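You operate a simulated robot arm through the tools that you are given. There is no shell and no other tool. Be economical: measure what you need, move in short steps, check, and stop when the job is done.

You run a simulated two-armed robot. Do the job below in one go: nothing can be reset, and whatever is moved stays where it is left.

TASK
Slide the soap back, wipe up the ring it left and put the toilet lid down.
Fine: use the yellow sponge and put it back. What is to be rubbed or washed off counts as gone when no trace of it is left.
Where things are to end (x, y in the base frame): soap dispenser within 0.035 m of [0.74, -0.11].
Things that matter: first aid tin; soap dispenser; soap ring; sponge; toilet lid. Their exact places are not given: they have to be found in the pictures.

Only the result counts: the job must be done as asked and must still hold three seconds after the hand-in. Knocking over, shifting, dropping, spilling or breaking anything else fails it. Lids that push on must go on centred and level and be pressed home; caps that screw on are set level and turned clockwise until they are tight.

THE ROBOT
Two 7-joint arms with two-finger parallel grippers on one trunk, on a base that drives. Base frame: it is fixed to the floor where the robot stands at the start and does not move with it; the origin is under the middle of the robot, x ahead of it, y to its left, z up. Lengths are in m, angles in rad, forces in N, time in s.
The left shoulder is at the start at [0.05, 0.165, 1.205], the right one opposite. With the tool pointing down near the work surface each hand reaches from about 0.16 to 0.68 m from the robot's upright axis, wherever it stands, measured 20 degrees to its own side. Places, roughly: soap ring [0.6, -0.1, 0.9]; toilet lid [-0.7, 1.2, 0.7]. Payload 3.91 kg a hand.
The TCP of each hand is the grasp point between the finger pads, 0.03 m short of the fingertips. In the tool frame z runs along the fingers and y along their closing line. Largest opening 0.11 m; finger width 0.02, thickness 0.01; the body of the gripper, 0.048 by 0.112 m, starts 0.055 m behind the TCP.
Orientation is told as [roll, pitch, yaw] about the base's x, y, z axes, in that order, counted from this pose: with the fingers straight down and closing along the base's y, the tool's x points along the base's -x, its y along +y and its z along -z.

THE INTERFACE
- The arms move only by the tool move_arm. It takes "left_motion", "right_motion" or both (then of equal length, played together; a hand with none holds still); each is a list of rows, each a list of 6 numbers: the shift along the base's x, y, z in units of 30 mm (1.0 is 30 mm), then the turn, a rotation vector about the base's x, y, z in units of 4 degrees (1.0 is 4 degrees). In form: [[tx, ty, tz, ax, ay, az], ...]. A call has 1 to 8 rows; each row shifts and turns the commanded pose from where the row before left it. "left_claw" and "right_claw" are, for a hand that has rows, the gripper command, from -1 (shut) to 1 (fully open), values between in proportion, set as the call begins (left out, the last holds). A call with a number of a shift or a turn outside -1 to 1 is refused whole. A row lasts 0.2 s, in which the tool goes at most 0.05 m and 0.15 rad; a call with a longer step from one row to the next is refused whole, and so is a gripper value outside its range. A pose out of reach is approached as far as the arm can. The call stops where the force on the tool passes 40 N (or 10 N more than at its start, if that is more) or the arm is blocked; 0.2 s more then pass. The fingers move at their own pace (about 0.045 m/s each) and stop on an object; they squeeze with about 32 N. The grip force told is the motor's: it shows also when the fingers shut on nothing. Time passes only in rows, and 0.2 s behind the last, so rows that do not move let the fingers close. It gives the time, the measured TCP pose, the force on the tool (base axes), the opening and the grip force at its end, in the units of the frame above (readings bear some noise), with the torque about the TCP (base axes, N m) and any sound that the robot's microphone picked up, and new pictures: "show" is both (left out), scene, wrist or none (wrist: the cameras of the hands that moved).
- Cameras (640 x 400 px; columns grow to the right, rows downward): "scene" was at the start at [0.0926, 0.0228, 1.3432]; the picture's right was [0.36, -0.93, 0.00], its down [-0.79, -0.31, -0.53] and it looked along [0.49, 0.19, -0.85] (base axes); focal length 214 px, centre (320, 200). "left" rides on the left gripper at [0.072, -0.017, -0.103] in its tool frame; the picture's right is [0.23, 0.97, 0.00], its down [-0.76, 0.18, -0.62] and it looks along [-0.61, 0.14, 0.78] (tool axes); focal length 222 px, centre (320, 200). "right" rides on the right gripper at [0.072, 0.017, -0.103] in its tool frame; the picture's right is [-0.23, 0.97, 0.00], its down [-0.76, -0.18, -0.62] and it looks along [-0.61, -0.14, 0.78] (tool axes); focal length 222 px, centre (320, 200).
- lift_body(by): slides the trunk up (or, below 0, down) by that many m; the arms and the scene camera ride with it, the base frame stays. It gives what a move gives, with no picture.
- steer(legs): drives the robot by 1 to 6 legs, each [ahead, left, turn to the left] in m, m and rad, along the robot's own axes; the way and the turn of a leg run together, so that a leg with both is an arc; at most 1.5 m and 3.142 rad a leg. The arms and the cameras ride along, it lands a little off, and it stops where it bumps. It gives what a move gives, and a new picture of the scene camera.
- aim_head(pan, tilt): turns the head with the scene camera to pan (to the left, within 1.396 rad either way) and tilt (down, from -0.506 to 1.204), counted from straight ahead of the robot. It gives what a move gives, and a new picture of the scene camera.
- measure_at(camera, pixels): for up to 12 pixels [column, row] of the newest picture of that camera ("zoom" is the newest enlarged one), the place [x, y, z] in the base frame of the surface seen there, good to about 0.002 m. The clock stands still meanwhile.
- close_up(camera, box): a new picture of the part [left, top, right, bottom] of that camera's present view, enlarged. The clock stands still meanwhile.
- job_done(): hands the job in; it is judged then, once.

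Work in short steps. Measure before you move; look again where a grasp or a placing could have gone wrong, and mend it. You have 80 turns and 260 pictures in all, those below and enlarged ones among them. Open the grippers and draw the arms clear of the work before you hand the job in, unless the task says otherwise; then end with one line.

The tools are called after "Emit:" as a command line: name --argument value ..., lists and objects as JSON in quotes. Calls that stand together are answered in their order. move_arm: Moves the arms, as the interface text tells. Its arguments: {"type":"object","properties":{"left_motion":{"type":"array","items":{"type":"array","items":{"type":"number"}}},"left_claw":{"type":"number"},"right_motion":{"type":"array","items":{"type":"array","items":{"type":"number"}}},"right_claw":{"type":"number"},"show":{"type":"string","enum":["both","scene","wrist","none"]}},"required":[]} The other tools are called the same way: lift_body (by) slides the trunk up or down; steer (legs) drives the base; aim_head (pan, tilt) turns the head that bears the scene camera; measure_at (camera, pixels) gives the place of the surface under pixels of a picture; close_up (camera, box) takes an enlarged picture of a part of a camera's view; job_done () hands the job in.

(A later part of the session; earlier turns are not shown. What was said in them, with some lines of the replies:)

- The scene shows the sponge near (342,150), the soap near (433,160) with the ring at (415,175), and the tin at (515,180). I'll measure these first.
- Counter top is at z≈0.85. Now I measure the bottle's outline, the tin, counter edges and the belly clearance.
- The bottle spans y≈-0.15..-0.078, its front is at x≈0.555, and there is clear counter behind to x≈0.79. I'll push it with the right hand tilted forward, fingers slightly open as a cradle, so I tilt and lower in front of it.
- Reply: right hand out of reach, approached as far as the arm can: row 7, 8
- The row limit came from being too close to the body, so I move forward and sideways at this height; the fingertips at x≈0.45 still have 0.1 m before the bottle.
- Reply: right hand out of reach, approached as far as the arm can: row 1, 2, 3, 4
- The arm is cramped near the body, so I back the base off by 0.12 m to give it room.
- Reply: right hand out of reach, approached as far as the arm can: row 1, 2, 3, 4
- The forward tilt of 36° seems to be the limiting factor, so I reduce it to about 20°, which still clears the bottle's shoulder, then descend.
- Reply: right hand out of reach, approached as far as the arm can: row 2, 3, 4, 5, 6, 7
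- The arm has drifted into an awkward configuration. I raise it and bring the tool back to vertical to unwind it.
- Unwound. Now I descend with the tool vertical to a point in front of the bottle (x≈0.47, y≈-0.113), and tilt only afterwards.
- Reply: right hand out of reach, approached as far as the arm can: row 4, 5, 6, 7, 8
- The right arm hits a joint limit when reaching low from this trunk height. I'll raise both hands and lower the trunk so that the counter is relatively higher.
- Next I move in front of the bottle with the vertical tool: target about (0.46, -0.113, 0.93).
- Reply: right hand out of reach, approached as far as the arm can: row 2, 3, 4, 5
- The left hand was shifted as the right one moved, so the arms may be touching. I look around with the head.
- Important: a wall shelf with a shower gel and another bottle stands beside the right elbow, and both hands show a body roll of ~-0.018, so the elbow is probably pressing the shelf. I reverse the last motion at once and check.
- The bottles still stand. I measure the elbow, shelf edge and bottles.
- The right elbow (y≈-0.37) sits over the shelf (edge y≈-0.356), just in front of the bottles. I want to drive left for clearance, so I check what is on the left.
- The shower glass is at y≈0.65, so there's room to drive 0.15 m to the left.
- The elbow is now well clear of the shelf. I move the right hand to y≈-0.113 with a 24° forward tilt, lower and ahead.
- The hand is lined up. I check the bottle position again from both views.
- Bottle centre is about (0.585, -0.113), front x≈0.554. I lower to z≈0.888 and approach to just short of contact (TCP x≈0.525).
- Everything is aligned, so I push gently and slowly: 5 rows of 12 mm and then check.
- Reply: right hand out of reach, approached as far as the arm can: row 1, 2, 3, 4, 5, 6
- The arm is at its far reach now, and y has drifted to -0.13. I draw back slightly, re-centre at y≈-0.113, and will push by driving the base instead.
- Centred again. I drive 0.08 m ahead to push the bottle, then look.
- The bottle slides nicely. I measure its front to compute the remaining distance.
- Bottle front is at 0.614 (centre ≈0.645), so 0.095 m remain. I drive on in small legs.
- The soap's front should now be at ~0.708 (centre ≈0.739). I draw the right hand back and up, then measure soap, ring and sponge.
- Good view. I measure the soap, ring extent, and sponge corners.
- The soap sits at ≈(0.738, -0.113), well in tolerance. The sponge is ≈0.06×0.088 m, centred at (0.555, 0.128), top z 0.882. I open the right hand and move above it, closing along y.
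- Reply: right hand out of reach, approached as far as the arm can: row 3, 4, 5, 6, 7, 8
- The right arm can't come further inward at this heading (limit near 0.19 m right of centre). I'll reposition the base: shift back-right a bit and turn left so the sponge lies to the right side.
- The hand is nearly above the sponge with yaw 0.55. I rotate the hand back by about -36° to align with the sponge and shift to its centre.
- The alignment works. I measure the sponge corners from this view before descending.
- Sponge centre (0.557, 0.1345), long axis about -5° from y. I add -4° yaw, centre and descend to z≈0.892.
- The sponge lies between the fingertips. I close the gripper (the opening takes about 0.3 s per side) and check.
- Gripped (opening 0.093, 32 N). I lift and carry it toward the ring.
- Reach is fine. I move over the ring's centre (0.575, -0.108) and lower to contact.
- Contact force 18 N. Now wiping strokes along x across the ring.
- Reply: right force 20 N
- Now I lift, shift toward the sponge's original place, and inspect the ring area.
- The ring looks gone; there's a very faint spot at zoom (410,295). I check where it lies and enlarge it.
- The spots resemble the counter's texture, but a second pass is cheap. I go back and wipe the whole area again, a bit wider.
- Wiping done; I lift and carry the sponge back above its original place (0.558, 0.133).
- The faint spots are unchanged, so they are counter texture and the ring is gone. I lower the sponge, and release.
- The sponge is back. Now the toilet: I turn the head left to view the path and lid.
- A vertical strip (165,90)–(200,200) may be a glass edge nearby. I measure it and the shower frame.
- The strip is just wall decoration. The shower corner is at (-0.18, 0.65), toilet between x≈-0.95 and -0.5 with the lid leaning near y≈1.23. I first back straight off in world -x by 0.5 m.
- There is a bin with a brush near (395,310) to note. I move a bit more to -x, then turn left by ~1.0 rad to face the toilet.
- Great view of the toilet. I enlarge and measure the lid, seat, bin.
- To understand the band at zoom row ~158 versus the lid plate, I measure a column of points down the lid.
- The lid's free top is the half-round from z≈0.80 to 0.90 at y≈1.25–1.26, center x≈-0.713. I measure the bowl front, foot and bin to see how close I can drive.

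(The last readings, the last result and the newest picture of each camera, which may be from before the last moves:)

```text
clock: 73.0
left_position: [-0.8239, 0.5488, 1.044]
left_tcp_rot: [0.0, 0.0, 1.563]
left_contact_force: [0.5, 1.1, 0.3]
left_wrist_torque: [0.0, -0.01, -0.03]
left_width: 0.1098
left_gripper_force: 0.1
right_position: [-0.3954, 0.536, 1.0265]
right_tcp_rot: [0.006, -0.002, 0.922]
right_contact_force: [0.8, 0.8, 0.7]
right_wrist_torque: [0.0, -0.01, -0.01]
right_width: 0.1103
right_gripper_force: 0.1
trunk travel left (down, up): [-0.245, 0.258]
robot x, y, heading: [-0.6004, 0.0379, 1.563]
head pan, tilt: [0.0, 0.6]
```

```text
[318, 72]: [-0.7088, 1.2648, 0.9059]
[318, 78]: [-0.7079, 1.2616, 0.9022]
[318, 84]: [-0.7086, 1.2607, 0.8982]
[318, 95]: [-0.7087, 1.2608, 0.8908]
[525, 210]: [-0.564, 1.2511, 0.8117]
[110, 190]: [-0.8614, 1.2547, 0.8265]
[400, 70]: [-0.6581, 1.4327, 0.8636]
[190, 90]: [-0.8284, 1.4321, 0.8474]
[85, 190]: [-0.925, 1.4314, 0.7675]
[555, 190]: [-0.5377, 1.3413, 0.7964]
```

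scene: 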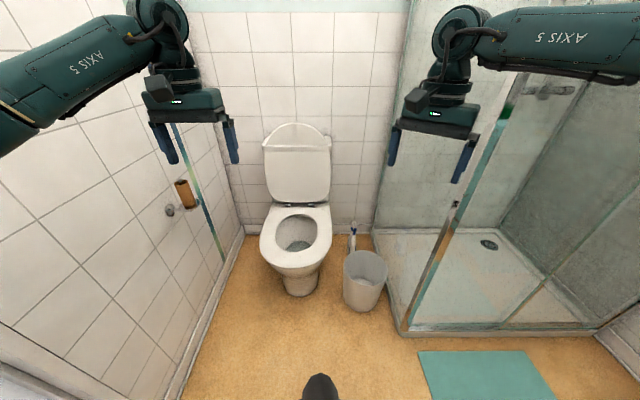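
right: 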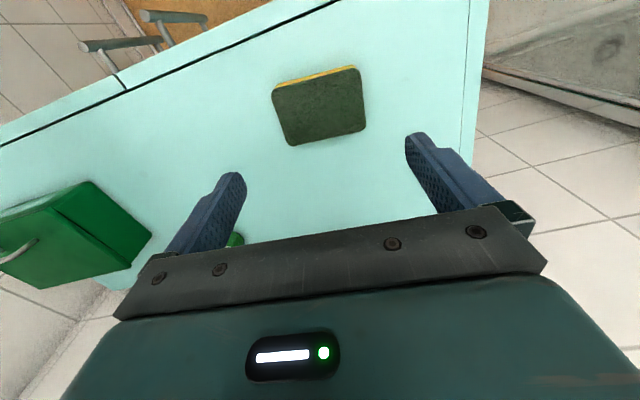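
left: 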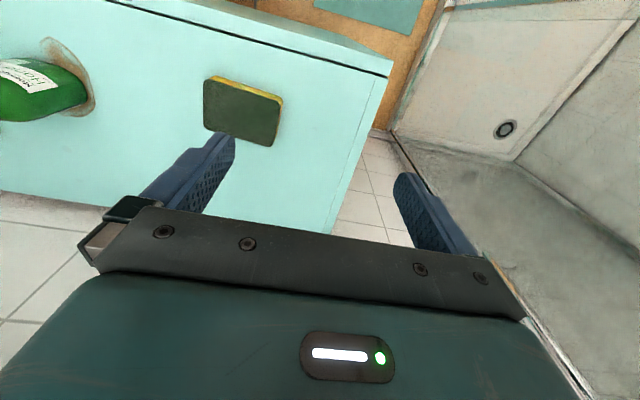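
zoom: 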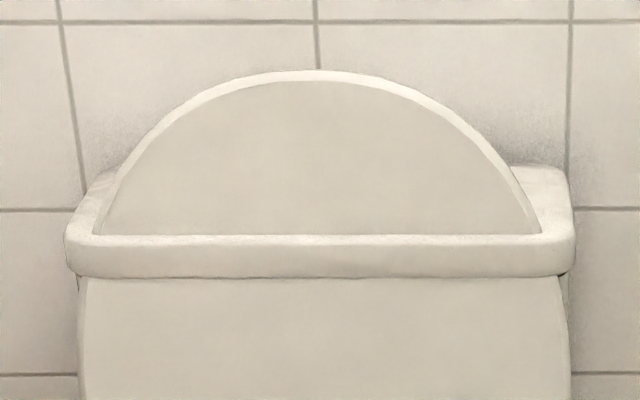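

I'll use the left hand at x≈-0.78, straddling the lid's top edge with the fingers closing along world y. First I test the needed yaw (turning the left hand +90°).

Emit:
move_arm --left_motion '[[0, 0, 0.4, 0, 0, 1], [0, 0, 0.4, 0, 0, 1], [0, 0, 0.4, 0, 0, 1], [0, 0, 0.4, 0, 0, 1], [0, 0, 0.4, 0, 0, 1], [0, 0, 0, 0, 0, 1], [0, 0, 0, 0, 0, 1], [0, 0, 0, 0, 0, 1]]' --show "none"

Emit:
move_arm --left_motion '[[0, 0, 0, 0, 0, 1], [0, 0, 0, 0, 0, 1], [0, 0, 0, 0, 0, 1], [0, 0, 0, 0, 0, 1], [0, 0, 0, 0, 0, 1], [0, 0, 0, 0, 0, 1], [0, 0, 0, 0, 0, 1], [0, 0, 0, 0, 0, 1]]' --show "none"

Emit:
move_arm --left_motion '[[0, 0, 0, 0, 0, 1], [0, 0, 0, 0, 0, 1], [0, 0, 0, 0, 0, 1], [0, 0, 0, 0, 0, 1], [0, 0, 0, 0, 0, 1], [0, 0, 0, 0, 0, 1], [0, 0, 0, 0, 0, 0.5]]' --show "scene"

```text
clock: 74.8
left_position: [-0.824, 0.5512, 1.1045]
left_tcp_rot: [0.0, 0.0, 2.125]
left_contact_force: [-0.4, 0.0, -0.2]
left_wrist_torque: [0.01, 0.0, -0.03]
left_width: 0.1101
left_gripper_force: 0.0
right_position: [-0.3942, 0.5367, 1.0271]
right_tcp_rot: [0.003, -0.001, 0.922]
right_contact_force: [0.3, -0.2, -0.4]
right_wrist_torque: [0.02, -0.03, 0.01]
right_width: 0.1101
right_gripper_force: 0.1
trunk travel left (down, up): [-0.245, 0.258]
robot x, y, heading: [-0.6003, 0.0345, 1.559]
head pan, tilt: [0.0, 0.6]
```

```text
clock: 76.6
left_position: [-0.8226, 0.5503, 1.1033]
left_tcp_rot: [0.001, 0.0, 2.683]
left_contact_force: [-0.1, 0.6, 0.7]
left_wrist_torque: [0.03, 0.01, 0.03]
left_width: 0.1096
left_gripper_force: 0.0
right_position: [-0.3942, 0.5359, 1.0266]
right_tcp_rot: [0.006, -0.003, 0.922]
right_contact_force: [0.0, -0.2, -0.7]
right_wrist_torque: [0.02, -0.02, -0.04]
right_width: 0.1098
right_gripper_force: 0.0
trunk travel left (down, up): [-0.245, 0.258]
robot x, y, heading: [-0.6001, 0.0393, 1.566]
head pan, tilt: [0.0, 0.6]
```

```text
clock: 78.2
left_position: [-0.8246, 0.5503, 1.1052]
left_tcp_rot: [0.001, 0.001, 3.136]
left_contact_force: [0.5, -1.2, -0.3]
left_wrist_torque: [0.0, -0.01, -0.01]
left_width: 0.1102
left_gripper_force: 0.1
right_position: [-0.3955, 0.5359, 1.0273]
right_tcp_rot: [0.004, -0.002, 0.922]
right_contact_force: [0.5, 1.1, 0.1]
right_wrist_torque: [0.03, 0.02, 0.04]
right_width: 0.1102
right_gripper_force: 0.0
trunk travel left (down, up): [-0.245, 0.258]
robot x, y, heading: [-0.5983, 0.0338, 1.563]
head pan, tilt: [0.0, 0.6]
```

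scene: 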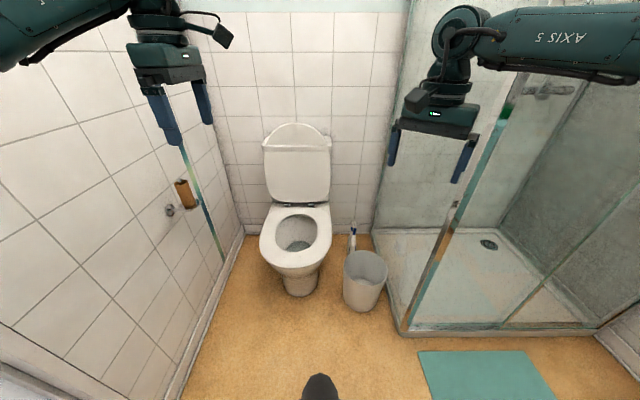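

Full yaw works (closing along y). Before driving forward I check the right elbow's clearance to the shower corner at (-0.18, 0.65).

Emit:
aim_head --pan -0.9 --tilt 0.5

Emit:
measure_at --camera "scene" --pixels '[[365, 85], [345, 110], [380, 90], [390, 150], [330, 90], [300, 100], [350, 75], [395, 110], [415, 140], [440, 180]]'

```text
clock: 79.4
left_position: [-0.8239, 0.5495, 1.1043]
left_tcp_rot: [-0.001, 0.0, 3.134]
left_contact_force: [-0.6, 0.4, -0.4]
left_wrist_torque: [-0.02, 0.01, 0.01]
left_width: 0.11
left_gripper_force: 0.0
right_position: [-0.3944, 0.5365, 1.0266]
right_tcp_rot: [0.006, -0.001, 0.921]
right_contact_force: [0.8, -0.2, 0.1]
right_wrist_torque: [0.0, 0.0, -0.01]
right_width: 0.11
right_gripper_force: 0.1
trunk travel left (down, up): [-0.245, 0.258]
robot x, y, heading: [-0.5954, 0.0372, 1.564]
head pan, tilt: [-0.901, 0.499]
```

scene: 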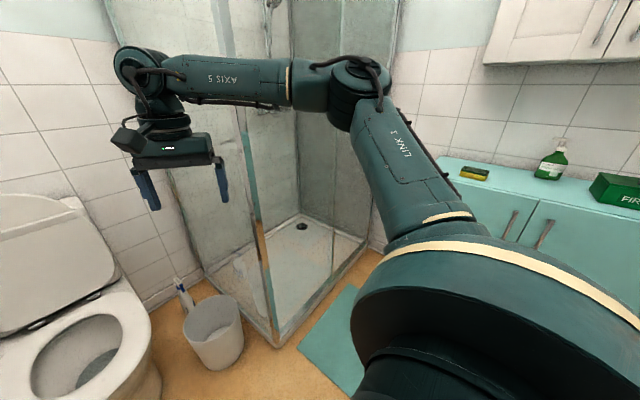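

```text
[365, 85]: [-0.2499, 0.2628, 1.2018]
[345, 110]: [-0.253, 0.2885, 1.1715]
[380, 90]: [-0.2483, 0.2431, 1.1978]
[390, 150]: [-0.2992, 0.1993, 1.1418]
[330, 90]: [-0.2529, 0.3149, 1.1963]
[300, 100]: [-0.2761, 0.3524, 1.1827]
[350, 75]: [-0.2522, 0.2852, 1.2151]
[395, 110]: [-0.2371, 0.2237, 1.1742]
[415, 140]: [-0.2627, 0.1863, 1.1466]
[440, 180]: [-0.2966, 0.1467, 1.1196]
```

The right elbow's outer side is near x≈-0.16. I'll shift left and turn slightly right (heading ≈1.35) so both elbows have clearance, then drive forward 0.3 m in +y.

Emit:
steer --legs '[[0, 0.12, 0], [0, 0, -0.21], [0.293, 0.066, 0]]'

Emit:
aim_head --pan 0.2 --tilt 0.75

```text
clock: 83.1
left_position: [-0.8355, 0.8907, 1.1032]
left_tcp_rot: [0.002, 0.0, 2.928]
left_contact_force: [0.3, -0.4, -0.1]
left_wrist_torque: [-0.03, 0.0, 0.03]
left_width: 0.1102
left_gripper_force: 0.1
right_position: [-0.4171, 0.7909, 1.0259]
right_tcp_rot: [0.005, 0.001, 0.715]
right_contact_force: [-0.3, 0.0, 0.0]
right_wrist_torque: [-0.01, 0.01, -0.01]
right_width: 0.1099
right_gripper_force: 0.1
trunk travel left (down, up): [-0.245, 0.258]
robot x, y, heading: [-0.7203, 0.3402, 1.358]
head pan, tilt: [-0.901, 0.499]
```

scene: 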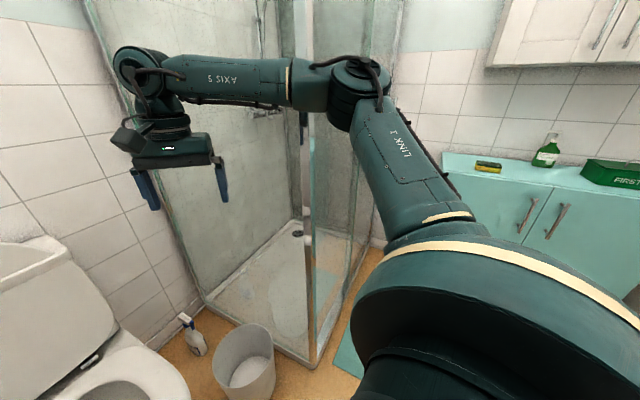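

```text
clock: 84.4
left_position: [-0.8342, 0.8894, 1.1051]
left_tcp_rot: [-0.001, 0.001, 2.929]
left_contact_force: [0.1, 0.4, -0.1]
left_wrist_torque: [0.01, -0.03, 0.02]
left_width: 0.1098
left_gripper_force: 0.0
right_position: [-0.4172, 0.7897, 1.0259]
right_tcp_rot: [0.005, -0.003, 0.714]
right_contact_force: [-0.3, -0.1, 0.7]
right_wrist_torque: [0.02, 0.0, -0.01]
right_width: 0.11
right_gripper_force: 0.1
trunk travel left (down, up): [-0.245, 0.258]
robot x, y, heading: [-0.7187, 0.3422, 1.362]
head pan, tilt: [0.201, 0.75]
```

scene: 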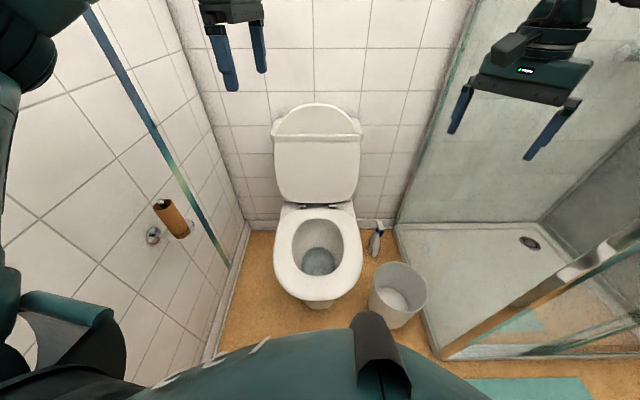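

I now extend the left hand toward the lid: tilting the fingers forward (+x rotation), correcting yaw, staying high (z≈1.05).

Emit:
move_arm --left_motion '[[0.3, 0.4, 0, 0, 0, 1], [0.3, 0.4, 0, 0, 0, 1], [0.3, 0.4, 0, 0, 0, 1], [0.3, 0.7, 0, 1, 0, 0], [0.3, 0.7, 0, 1, 0, 0], [0.3, 0.7, -0.3, 1, 0, 0], [0.3, 0.7, -0.3, 1, 0, 0], [0.3, 0.7, -0.3, 1, 0, 0]]'

```text
clock: 86.2
left_position: [-0.7649, 1.0314, 1.0782]
left_tcp_rot: [-0.348, -0.002, 3.139]
left_contact_force: [-0.4, 0.7, -0.6]
left_wrist_torque: [-0.02, 0.01, 0.04]
left_width: 0.1101
left_gripper_force: 0.0
right_position: [-0.4173, 0.7894, 1.0264]
right_tcp_rot: [0.005, 0.0, 0.717]
right_contact_force: [0.5, -0.8, 0.1]
right_wrist_torque: [0.01, -0.01, 0.01]
right_width: 0.1101
right_gripper_force: 0.1
trunk travel left (down, up): [-0.245, 0.258]
robot x, y, heading: [-0.7192, 0.3408, 1.358]
head pan, tilt: [0.201, 0.75]
```

scene: 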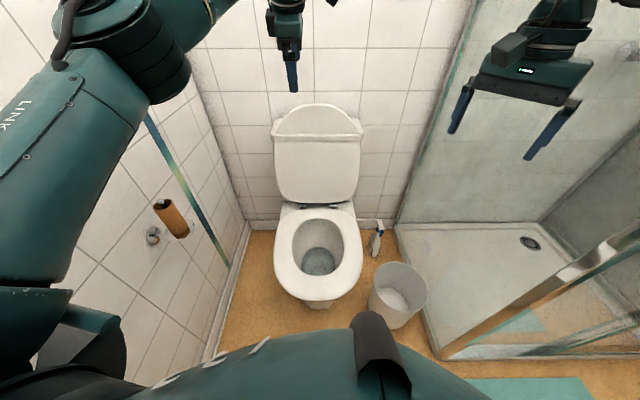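
left: 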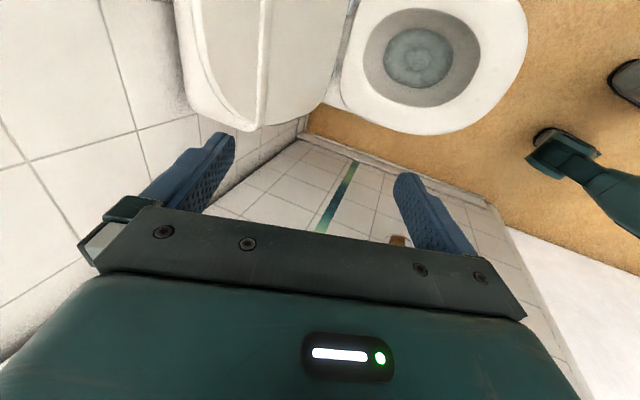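

Tracking well. I continue forward over the lid's top at z≈1.0.

Emit:
move_arm --left_motion '[[0, 0.9, -0.3, 0, 0, 0], [0, 0.9, -0.3, 0, 0, 0], [0, 0.9, -0.3, 0, 0, 0], [0, 0.9, -0.3, 0, 0, 0], [0, 0.9, -0.3, 0, 0, 0], [0, 0.9, -0.3, 0, 0, 0], [0, 0.9, -0.3, 0, 0, 0], [0, 0.9, -0.3, 0, 0, 0]]'

```text
clock: 88.0
left_position: [-0.781, 1.0736, 1.0029]
left_tcp_rot: [-0.349, -0.001, 3.14]
left_contact_force: [0.7, 0.8, -0.5]
left_wrist_torque: [-0.03, 0.02, 0.02]
left_width: 0.11
left_gripper_force: 0.0
left hand out of reach, approached as far as the arm can: row 1, 2, 3, 4, 5, 6, 7, 8
right_position: [-0.4177, 0.7906, 1.0269]
right_tcp_rot: [0.003, -0.001, 0.717]
right_contact_force: [0.2, 0.7, 0.1]
right_wrist_torque: [0.03, -0.04, 0.0]
right_width: 0.1099
right_gripper_force: 0.1
trunk travel left (down, up): [-0.245, 0.258]
robot x, y, heading: [-0.7196, 0.3428, 1.36]
head pan, tilt: [0.201, 0.75]
```

scene: 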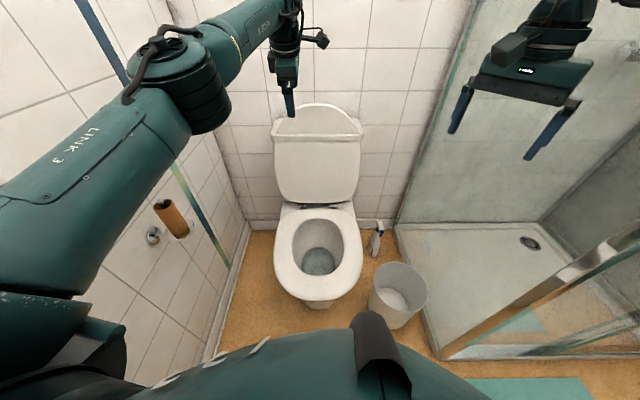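
left: 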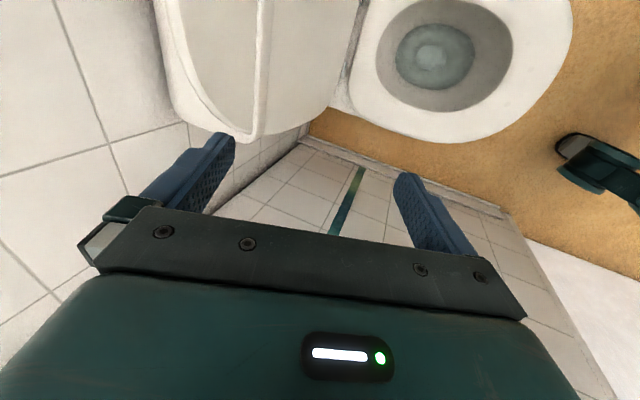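

The arm's limit is ~0.18 m short, so I need to come closer. The left wrist picture shows parts of the robot at (590,180) and (625,80); I measure them to learn the base's front extent.

Emit:
measure_at --camera "left" --pixels '[[560, 145], [575, 175], [600, 160], [635, 150], [590, 200], [510, 140], [525, 205], [480, 180], [330, 150]]'

Emit:
close_up --camera "left" --box '[480, 60, 640, 260]'

```text
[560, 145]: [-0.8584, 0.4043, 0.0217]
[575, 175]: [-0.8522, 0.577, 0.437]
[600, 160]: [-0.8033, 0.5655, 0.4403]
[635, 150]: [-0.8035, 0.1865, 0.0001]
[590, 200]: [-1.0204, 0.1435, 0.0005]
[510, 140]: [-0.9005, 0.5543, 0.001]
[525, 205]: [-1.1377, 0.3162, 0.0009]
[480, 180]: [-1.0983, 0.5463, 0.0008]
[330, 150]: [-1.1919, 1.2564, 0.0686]
```

```text
2.00 times, centred on (560, 160) of left
```

zoom: 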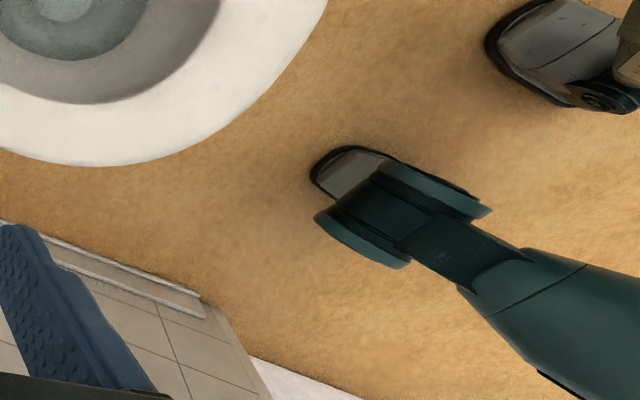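

The robot has legs; the left knee front is at y≈0.577, z 0.44, so there are ~0.18 m to the bowl rim. Tilting the hand more should extend reach, so I tilt to ~48° and raise slightly.

Emit:
move_arm --left_motion '[[0.1, -0.5, 0.2, 1, 0, 0], [0.1, 0, 0.2, 1, 0, 0], [0.1, 0, 0.2, 1, 0, 0], [0.1, 0.3, 0.2, 1, 0, 0], [0.1, 0.3, 0, 1, 0, 0], [0, 0.3, 0, 1, 0, 0], [0, 0.5, 0, 1, 0, 0], [0, 0.5, 0, 0, 0, 0]]'

Emit:
steer --legs '[[0.068, 0.015, 0]]'

```text
clock: 89.8
left_position: [-0.7627, 1.1177, 1.0271]
left_tcp_rot: [-0.84, 0.0, 3.139]
left_contact_force: [-0.7, 0.1, 0.3]
left_wrist_torque: [0.01, -0.02, -0.04]
left_width: 0.1097
left_gripper_force: 0.2
right_position: [-0.4169, 0.7898, 1.0259]
right_tcp_rot: [0.006, -0.001, 0.717]
right_contact_force: [-0.4, 0.1, 0.9]
right_wrist_torque: [-0.03, -0.02, -0.02]
right_width: 0.1101
right_gripper_force: 0.0
trunk travel left (down, up): [-0.245, 0.258]
robot x, y, heading: [-0.717, 0.3393, 1.359]
head pan, tilt: [0.201, 0.75]
```

scene: 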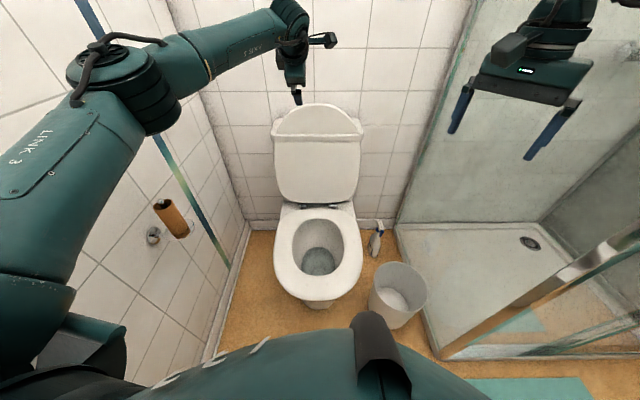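
left: 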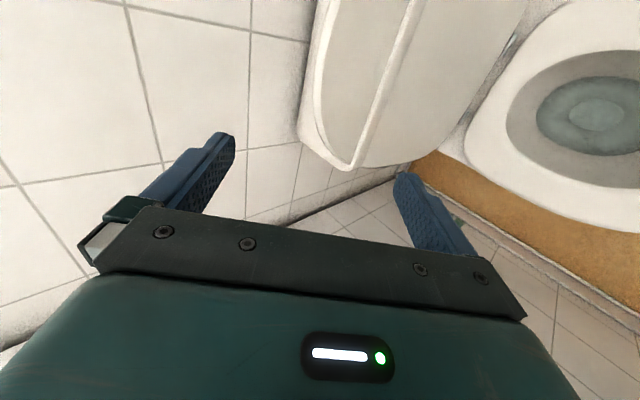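

```text
clock: 90.8
left_position: [-0.7645, 1.1876, 1.0265]
left_tcp_rot: [-0.838, 0.0, 3.142]
left_contact_force: [0.2, 0.3, -0.9]
left_wrist_torque: [-0.02, -0.03, -0.02]
left_width: 0.1099
left_gripper_force: 0.1
right_position: [-0.4178, 0.863, 1.0263]
right_tcp_rot: [0.006, 0.001, 0.718]
right_contact_force: [0.6, -0.7, -0.8]
right_wrist_torque: [0.02, 0.01, -0.01]
right_width: 0.11
right_gripper_force: 0.2
trunk travel left (down, up): [-0.245, 0.258]
robot x, y, heading: [-0.7197, 0.4106, 1.364]
head pan, tilt: [0.201, 0.75]
```

scene: 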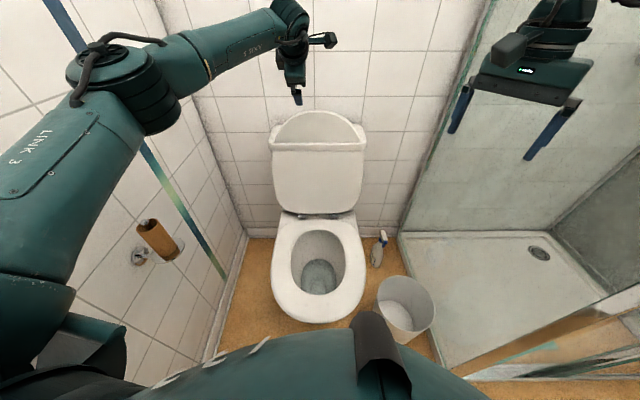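

Now TCP is at (-0.765, 1.188, 1.027), and the lid top edge should be straddled at TCP ≈(1.241, 0.874). I descend most of the way and look.

Emit:
move_arm --left_motion '[[0, 0.3, -0.85, 0, 0, 0], [0, 0.3, -0.85, 0, 0, 0], [0, 0.3, -0.85, 0, 0, 0], [0, 0.3, -0.85, 0, 0, 0], [0, 0.3, -0.6, 0, 0, 0]]'

Emit:
close_up --camera "scene" --box '[230, 60, 390, 160]'

```text
clock: 92.0
left_position: [-0.7639, 1.2325, 0.906]
left_tcp_rot: [-0.837, -0.003, 3.139]
left_contact_force: [0.3, -0.7, 0.5]
left_wrist_torque: [0.0, 0.02, 0.02]
left_width: 0.1099
left_gripper_force: 0.0
right_position: [-0.4182, 0.8617, 1.0267]
right_tcp_rot: [0.006, -0.001, 0.716]
right_contact_force: [0.3, 0.5, 0.3]
right_wrist_torque: [0.03, 0.01, 0.0]
right_width: 0.1098
right_gripper_force: 0.0
trunk travel left (down, up): [-0.245, 0.258]
robot x, y, heading: [-0.718, 0.413, 1.358]
head pan, tilt: [0.201, 0.75]
```

scene: 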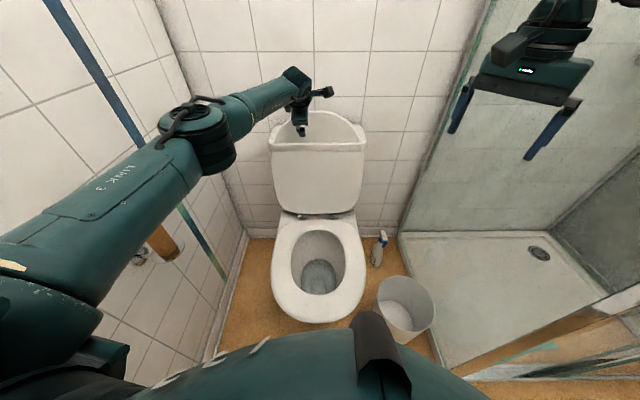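
left: 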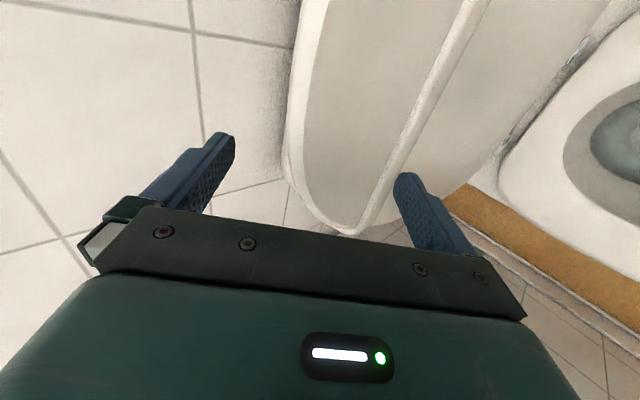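

```text
4.00 times, centred on (310, 110) of scene
```

zoom: 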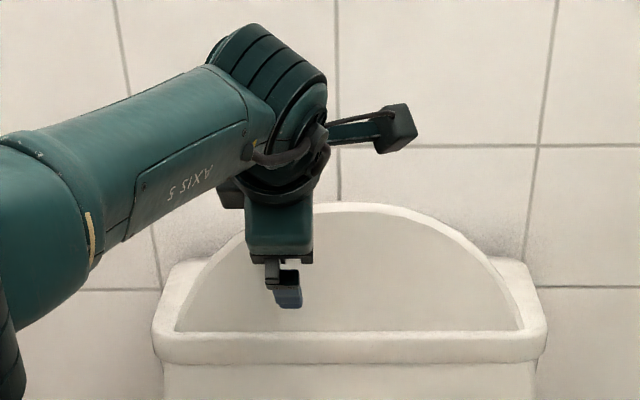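

The lid is between the fingers (upper finger behind, lower in front). I descend the last 3 cm, then begin pulling toward -y gently.

Emit:
move_arm --left_motion '[[0, 0.3, -0.5, 0, 0, 0], [0, 0.1, -0.5, 0, 0, 0], [0, -0.5, 0, 0, 0, 0], [0, -0.6, 0, 0, 0, 0], [0, -0.6, 0, 0, 0, 0]]'

```text
clock: 93.2
left_position: [-0.7688, 1.1849, 0.8714]
left_tcp_rot: [-0.839, -0.001, -3.141]
left_contact_force: [-0.7, 0.7, 1.9]
left_wrist_torque: [-0.11, -0.02, 0.01]
left_width: 0.1102
left_gripper_force: 0.1
left hand out of reach, approached as far as the arm can: row 1, 2
right_position: [-0.418, 0.861, 1.0278]
right_tcp_rot: [0.004, -0.002, 0.718]
right_contact_force: [-0.1, 0.0, 0.0]
right_wrist_torque: [-0.01, -0.02, -0.01]
right_width: 0.1096
right_gripper_force: 0.0
trunk travel left (down, up): [-0.245, 0.258]
robot x, y, heading: [-0.7176, 0.4137, 1.358]
head pan, tilt: [0.201, 0.75]
```

scene: 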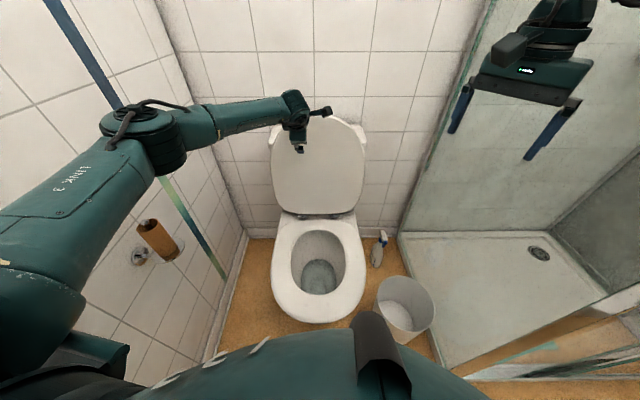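
left: 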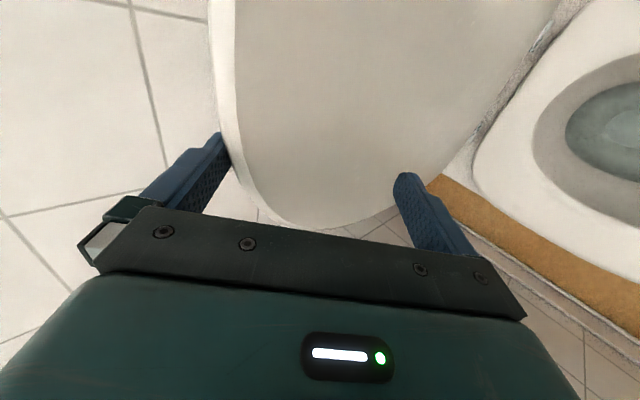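

The lid is off the tank and near vertical, held by the upper finger. I pull further by driving back 0.17 m; the lower finger will catch the lid.

Emit:
steer --legs '[[-0.166, -0.036, 0]]'

Emit:
close_up --camera "left" --box '[0, 0, 640, 400]'

```text
clock: 94.7
left_position: [-0.7707, 1.0168, 0.8718]
left_tcp_rot: [-0.837, -0.001, -3.137]
left_contact_force: [-1.0, -0.4, -0.1]
left_wrist_torque: [0.01, -0.02, 0.02]
left_width: 0.1098
left_gripper_force: 0.0
right_position: [-0.4191, 0.6927, 1.0277]
right_tcp_rot: [0.005, -0.002, 0.721]
right_contact_force: [0.2, 0.3, 0.2]
right_wrist_torque: [0.01, -0.03, -0.01]
right_width: 0.1099
right_gripper_force: 0.0
trunk travel left (down, up): [-0.245, 0.258]
robot x, y, heading: [-0.72, 0.2441, 1.361]
head pan, tilt: [0.201, 0.75]
```

scene: 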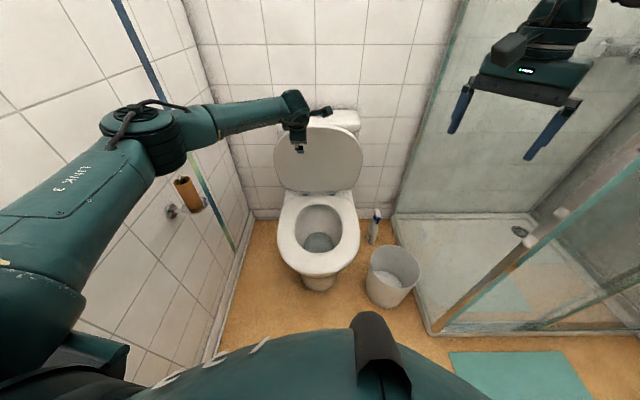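

```text
1.00 times, centred on (320, 200) of left (not enlarged: the box is as wide or as high as the picture)
```

zoom: 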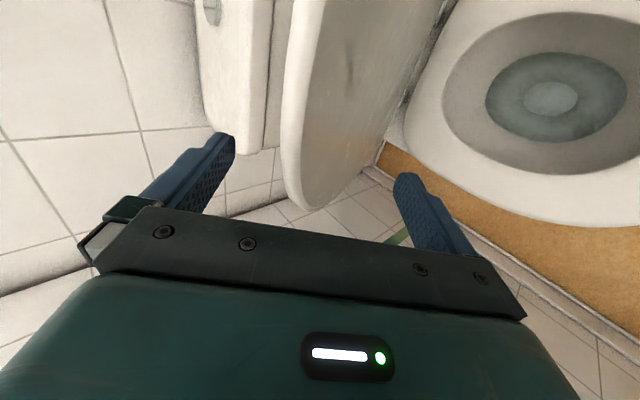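

The lid is between the fingers without load, so the hinge seems to have friction. I measure the lid's edge to know its angle.

Emit:
measure_at --camera "left" --pixels '[[298, 200], [285, 160], [300, 80], [330, 150], [350, 180]]'

Emit:
measure_at --camera "scene" --pixels '[[320, 127], [318, 150], [318, 180], [285, 150], [355, 150]]'

```text
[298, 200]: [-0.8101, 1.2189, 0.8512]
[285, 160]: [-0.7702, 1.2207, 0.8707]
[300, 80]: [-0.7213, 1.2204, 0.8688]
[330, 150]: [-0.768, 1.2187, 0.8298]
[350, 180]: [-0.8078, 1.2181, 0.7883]
```

```text
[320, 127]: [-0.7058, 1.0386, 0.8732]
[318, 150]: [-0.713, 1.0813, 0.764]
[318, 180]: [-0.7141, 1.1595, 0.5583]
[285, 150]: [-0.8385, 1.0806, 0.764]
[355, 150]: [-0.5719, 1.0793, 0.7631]
```

The lid stands at about 69° and holds there. I lower the hand so the upper finger bears on the lid's back, then follow its arc down and toward -y.

Emit:
move_arm --left_motion '[[0, 0, -0.8, 0, 0, 0], [0, 0, -0.8, 0, 0, 0], [0, -0.9, -0.43, 0, 0, 0], [0, -0.9, -0.43, 0, 0, 0], [0, -0.9, -0.43, 0, 0, 0], [0, -0.9, -0.43, 0, 0, 0], [0, -0.9, -0.8, 0, 0, 0], [0, -0.9, -0.8, 0, 0, 0]]'

Emit:
measure_at --camera "scene" --pixels '[[320, 150], [318, 170], [318, 190], [320, 140], [320, 200]]'

```text
clock: 96.5
left_position: [-0.7721, 0.8545, 0.7225]
left_tcp_rot: [-0.84, -0.002, -3.138]
left_contact_force: [0.6, 0.8, -0.9]
left_wrist_torque: [0.03, -0.01, -0.01]
left_width: 0.1101
left_gripper_force: 0.1
right_position: [-0.4188, 0.6929, 1.0262]
right_tcp_rot: [0.005, -0.003, 0.719]
right_contact_force: [-1.2, 0.2, 0.1]
right_wrist_torque: [0.02, 0.02, -0.01]
right_width: 0.1098
right_gripper_force: 0.0
trunk travel left (down, up): [-0.245, 0.258]
robot x, y, heading: [-0.72, 0.2439, 1.365]
head pan, tilt: [0.201, 0.75]
```

scene: 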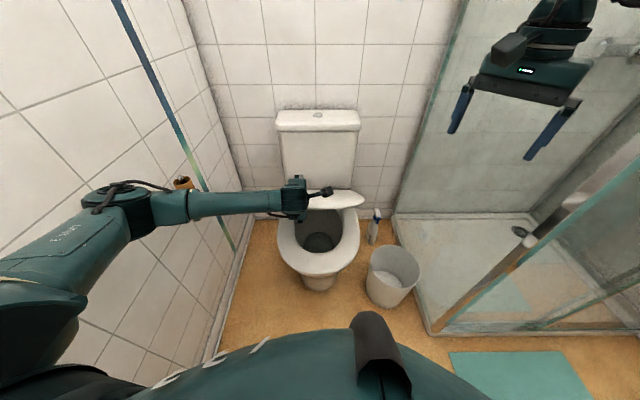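
left: 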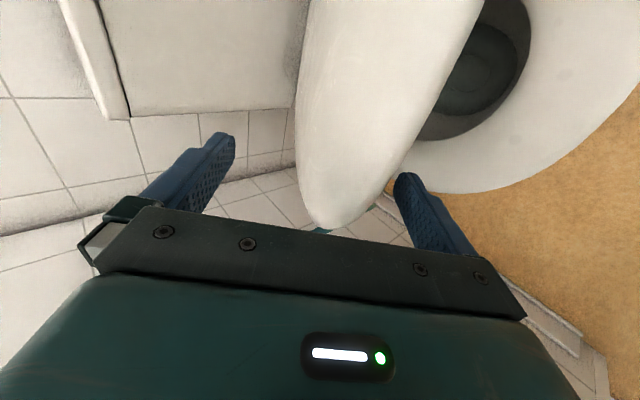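

```text
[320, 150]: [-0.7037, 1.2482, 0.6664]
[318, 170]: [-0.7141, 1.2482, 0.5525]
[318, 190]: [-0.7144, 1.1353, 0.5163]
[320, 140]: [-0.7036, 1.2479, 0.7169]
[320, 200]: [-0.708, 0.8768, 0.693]
```

The lid follows smoothly, now at ≈35°. I continue lowering with it to about 15°.

Emit:
move_arm --left_motion '[[0, -0.5, -0.8, 0, 0, 0], [0, -0.5, -0.9, 0, 0, 0], [0, -0.4, -0.9, 0, 0, 0], [0, -0.4, -0.9, 0, 0, 0], [0, -0.3, -0.8, 0, 0, 0]]'

Emit:
close_up --camera "scene" --box '[230, 100, 430, 300]'

```text
clock: 97.7
left_position: [-0.7693, 0.7924, 0.5931]
left_tcp_rot: [-0.836, -0.002, -3.137]
left_contact_force: [-0.5, -2.0, -4.1]
left_wrist_torque: [0.11, 0.01, 0.01]
left_width: 0.1099
left_gripper_force: 0.0
right_position: [-0.4196, 0.6931, 1.0259]
right_tcp_rot: [0.005, 0.001, 0.721]
right_contact_force: [0.2, -0.2, 0.9]
right_wrist_torque: [0.01, -0.06, -0.02]
right_width: 0.1097
right_gripper_force: 0.1
trunk travel left (down, up): [-0.245, 0.258]
robot x, y, heading: [-0.7201, 0.243, 1.363]
head pan, tilt: [0.201, 0.75]
```

scene: 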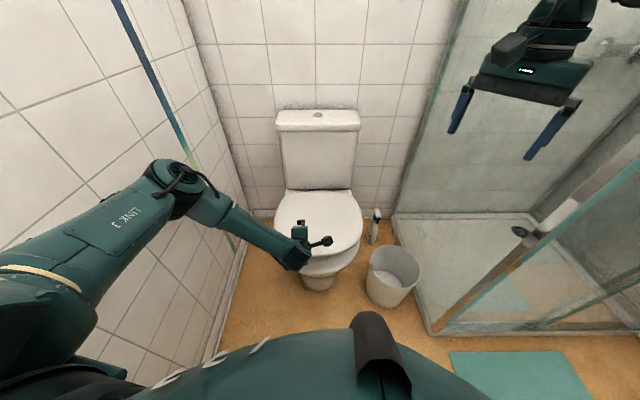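
left: 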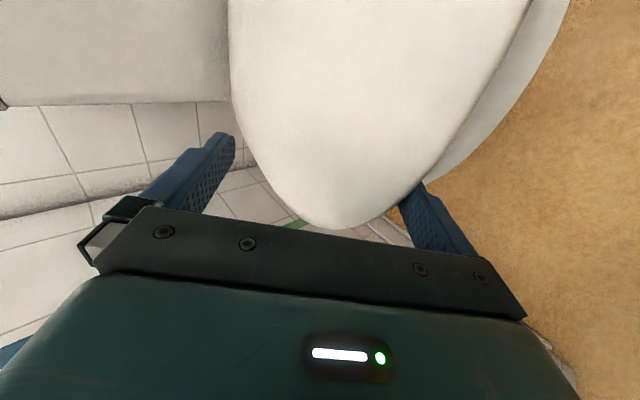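

```text
2.00 times, centred on (330, 200) of scene
```

zoom: 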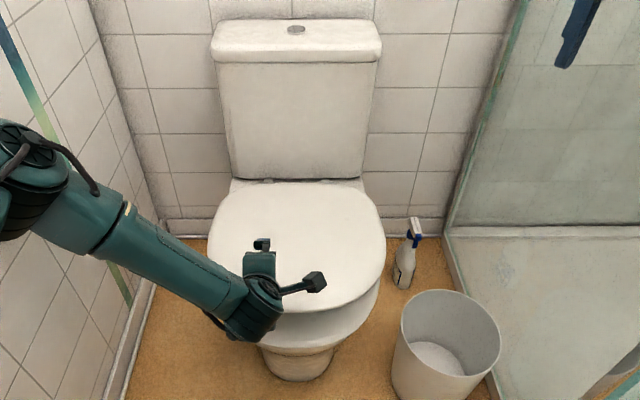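

The lid now rests on the lower finger at a small angle. I lower ~5 cm more, then withdraw the hand toward -y so it settles.

Emit:
move_arm --left_motion '[[0, -0.2, -0.6, 0, 0, 0], [0, -0.2, -0.6, 0, 0, 0], [0, -0.1, -0.5, 0, 0, 0], [0, -0.8, 0, 0, 0, 0], [0, -0.9, 0, 0, 0, 0], [0, -0.9, 0.1, 0, 0, 0]]'

```text
clock: 99.1
left_position: [-0.7629, 0.7034, 0.5489]
left_tcp_rot: [-0.832, -0.007, -3.134]
left_contact_force: [1.2, -0.3, 0.4]
left_wrist_torque: [0.01, 0.01, -0.02]
left_width: 0.1099
left_gripper_force: 0.0
left hand out of reach, approached as far as the arm can: row 5, 6
right_position: [-0.4192, 0.6924, 1.0265]
right_tcp_rot: [0.005, 0.0, 0.721]
right_contact_force: [-0.6, 0.1, -0.2]
right_wrist_torque: [-0.01, -0.02, 0.05]
right_width: 0.1101
right_gripper_force: 0.1
trunk travel left (down, up): [-0.245, 0.258]
robot x, y, heading: [-0.7215, 0.2456, 1.365]
head pan, tilt: [0.201, 0.75]
```

scene: 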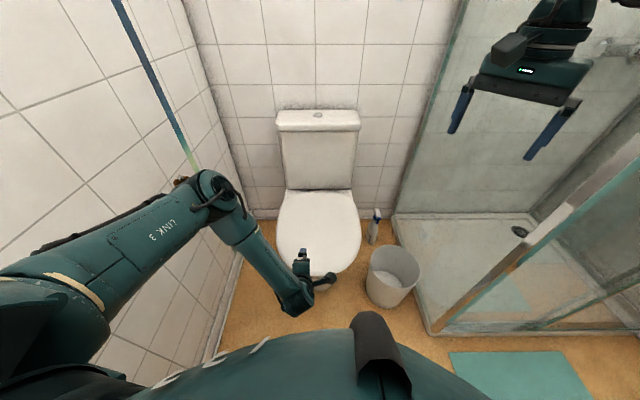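
left: 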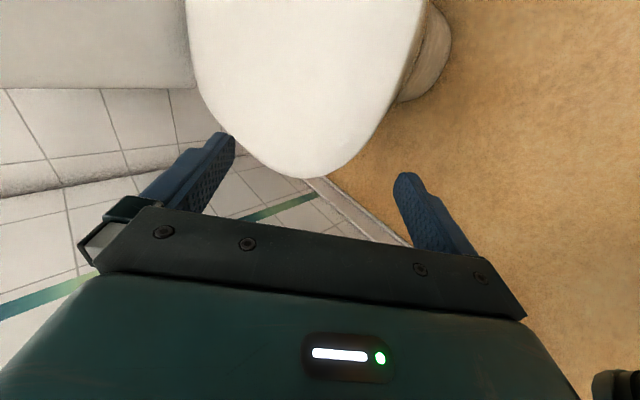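

The lid appears down. The left elbow (215,190) appears near the toilet-paper holder (180,182), so I measure both and the lid height.

Emit:
measure_at --camera "scene" --pixels '[[215, 185], [205, 178], [185, 195], [180, 181], [178, 185], [318, 200], [318, 225], [318, 245], [240, 215], [330, 265]]'

Emit:
close_up --camera "scene" --box '[140, 140, 370, 320]'

```text
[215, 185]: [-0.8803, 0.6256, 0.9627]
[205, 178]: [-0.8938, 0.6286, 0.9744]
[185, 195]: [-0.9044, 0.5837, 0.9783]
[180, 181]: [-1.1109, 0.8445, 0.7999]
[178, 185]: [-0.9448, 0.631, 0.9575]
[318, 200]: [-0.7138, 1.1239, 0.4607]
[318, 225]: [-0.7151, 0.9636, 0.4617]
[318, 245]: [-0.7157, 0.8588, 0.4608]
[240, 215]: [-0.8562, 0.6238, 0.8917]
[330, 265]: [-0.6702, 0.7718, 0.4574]
```

```text
2.22 times, centred on (255, 230) of scene
```

zoom: 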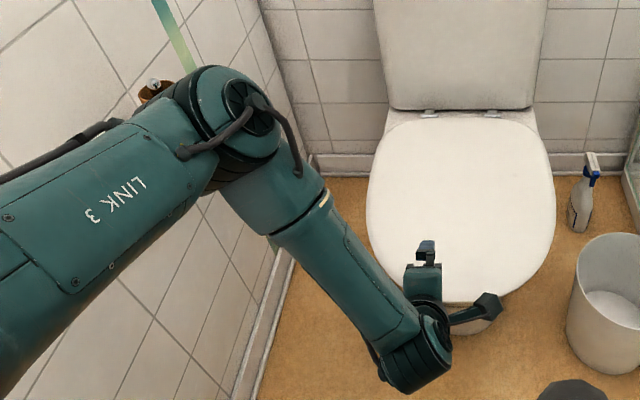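

The lid is flat (z≈0.461 throughout) and the elbow is clear of the holder. I back the robot away from the toilet.

Emit:
steer --legs '[[-0.22, -0.047, 0]]'

Emit:
move_arm --left_motion '[[0, 0, 0.8, 0, 0, 0], [0, 0, 0.8, 0, 0, 0], [0, 0, 0.8, 0, 0, 0], [0, 0, 0.8, 0, 0, 0]]' --show "scene"

Emit:
aim_head --pan -1.1 --tilt 0.4

```text
clock: 100.8
left_position: [-0.7625, 0.4773, 0.5496]
left_tcp_rot: [-0.834, -0.007, -3.133]
left_contact_force: [-0.7, 0.4, 0.3]
left_wrist_torque: [0.0, -0.03, 0.0]
left_width: 0.11
left_gripper_force: 0.0
right_position: [-0.4182, 0.4666, 1.026]
right_tcp_rot: [0.004, -0.003, 0.72]
right_contact_force: [-0.7, 0.6, 0.1]
right_wrist_torque: [0.0, 0.01, 0.02]
right_width: 0.1101
right_gripper_force: 0.0
trunk travel left (down, up): [-0.245, 0.258]
robot x, y, heading: [-0.7194, 0.019, 1.363]
head pan, tilt: [0.201, 0.75]
```

scene: 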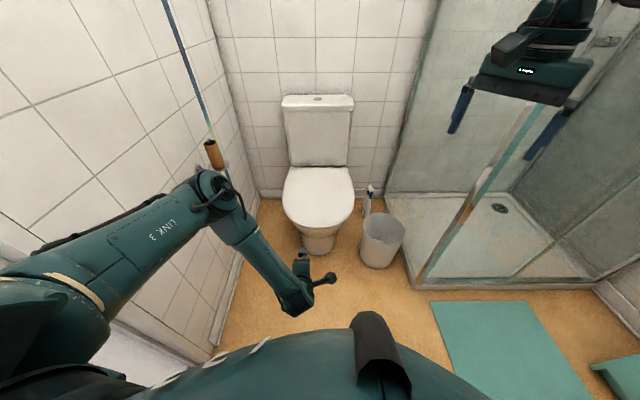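

```text
clock: 101.8
left_position: [-0.7614, 0.4791, 0.6476]
left_tcp_rot: [-0.834, -0.009, -3.132]
left_contact_force: [-0.2, 0.1, -0.4]
left_wrist_torque: [-0.02, 0.02, 0.01]
left_width: 0.1099
left_gripper_force: 0.1
right_position: [-0.4185, 0.4672, 1.0272]
right_tcp_rot: [0.006, -0.001, 0.722]
right_contact_force: [0.6, -0.6, 0.1]
right_wrist_torque: [0.02, 0.04, -0.01]
right_width: 0.1102
right_gripper_force: 0.0
trunk travel left (down, up): [-0.245, 0.258]
robot x, y, heading: [-0.7203, 0.019, 1.358]
head pan, tilt: [0.201, 0.75]
```

scene: 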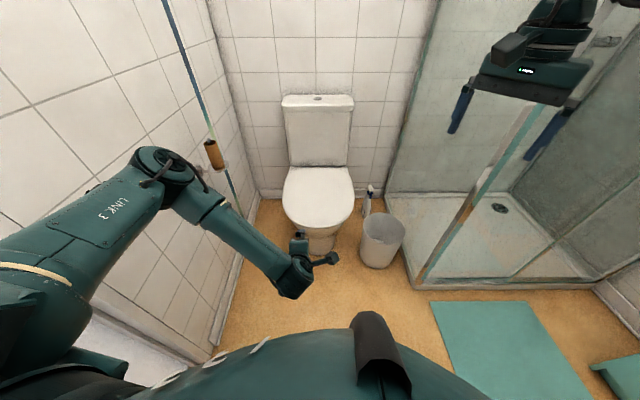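

```text
clock: 103.3
left_position: [-0.7626, 0.4793, 0.6447]
left_tcp_rot: [-0.833, -0.007, -3.132]
left_contact_force: [-0.4, -0.1, -0.8]
left_wrist_torque: [-0.03, 0.0, -0.03]
left_width: 0.1098
left_gripper_force: 0.0
right_position: [-0.4179, 0.4675, 1.0258]
right_tcp_rot: [0.004, -0.001, 0.721]
right_contact_force: [0.0, 1.1, -0.1]
right_wrist_torque: [-0.01, -0.02, 0.01]
right_width: 0.1101
right_gripper_force: 0.2
trunk travel left (down, up): [-0.245, 0.258]
robot x, y, heading: [-0.7215, 0.0188, 1.362]
head pan, tilt: [-1.1, 0.4]
```

scene: 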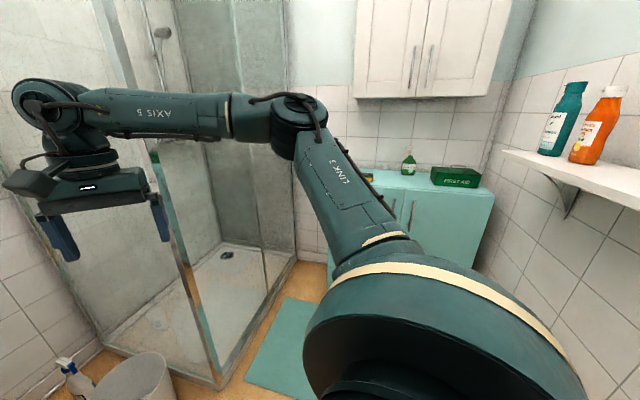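

The lid is down, the soap, tin, sponge and shelf bottles all stand in place, both grippers are open and the arms are clear. I hand in.

Emit:
job_done

```text
The job is handed in.
```

The job is handed in: the soap is at about (0.738, -0.113), the ring is wiped off, the sponge is back where it was, and the toilet lid is down and flat.
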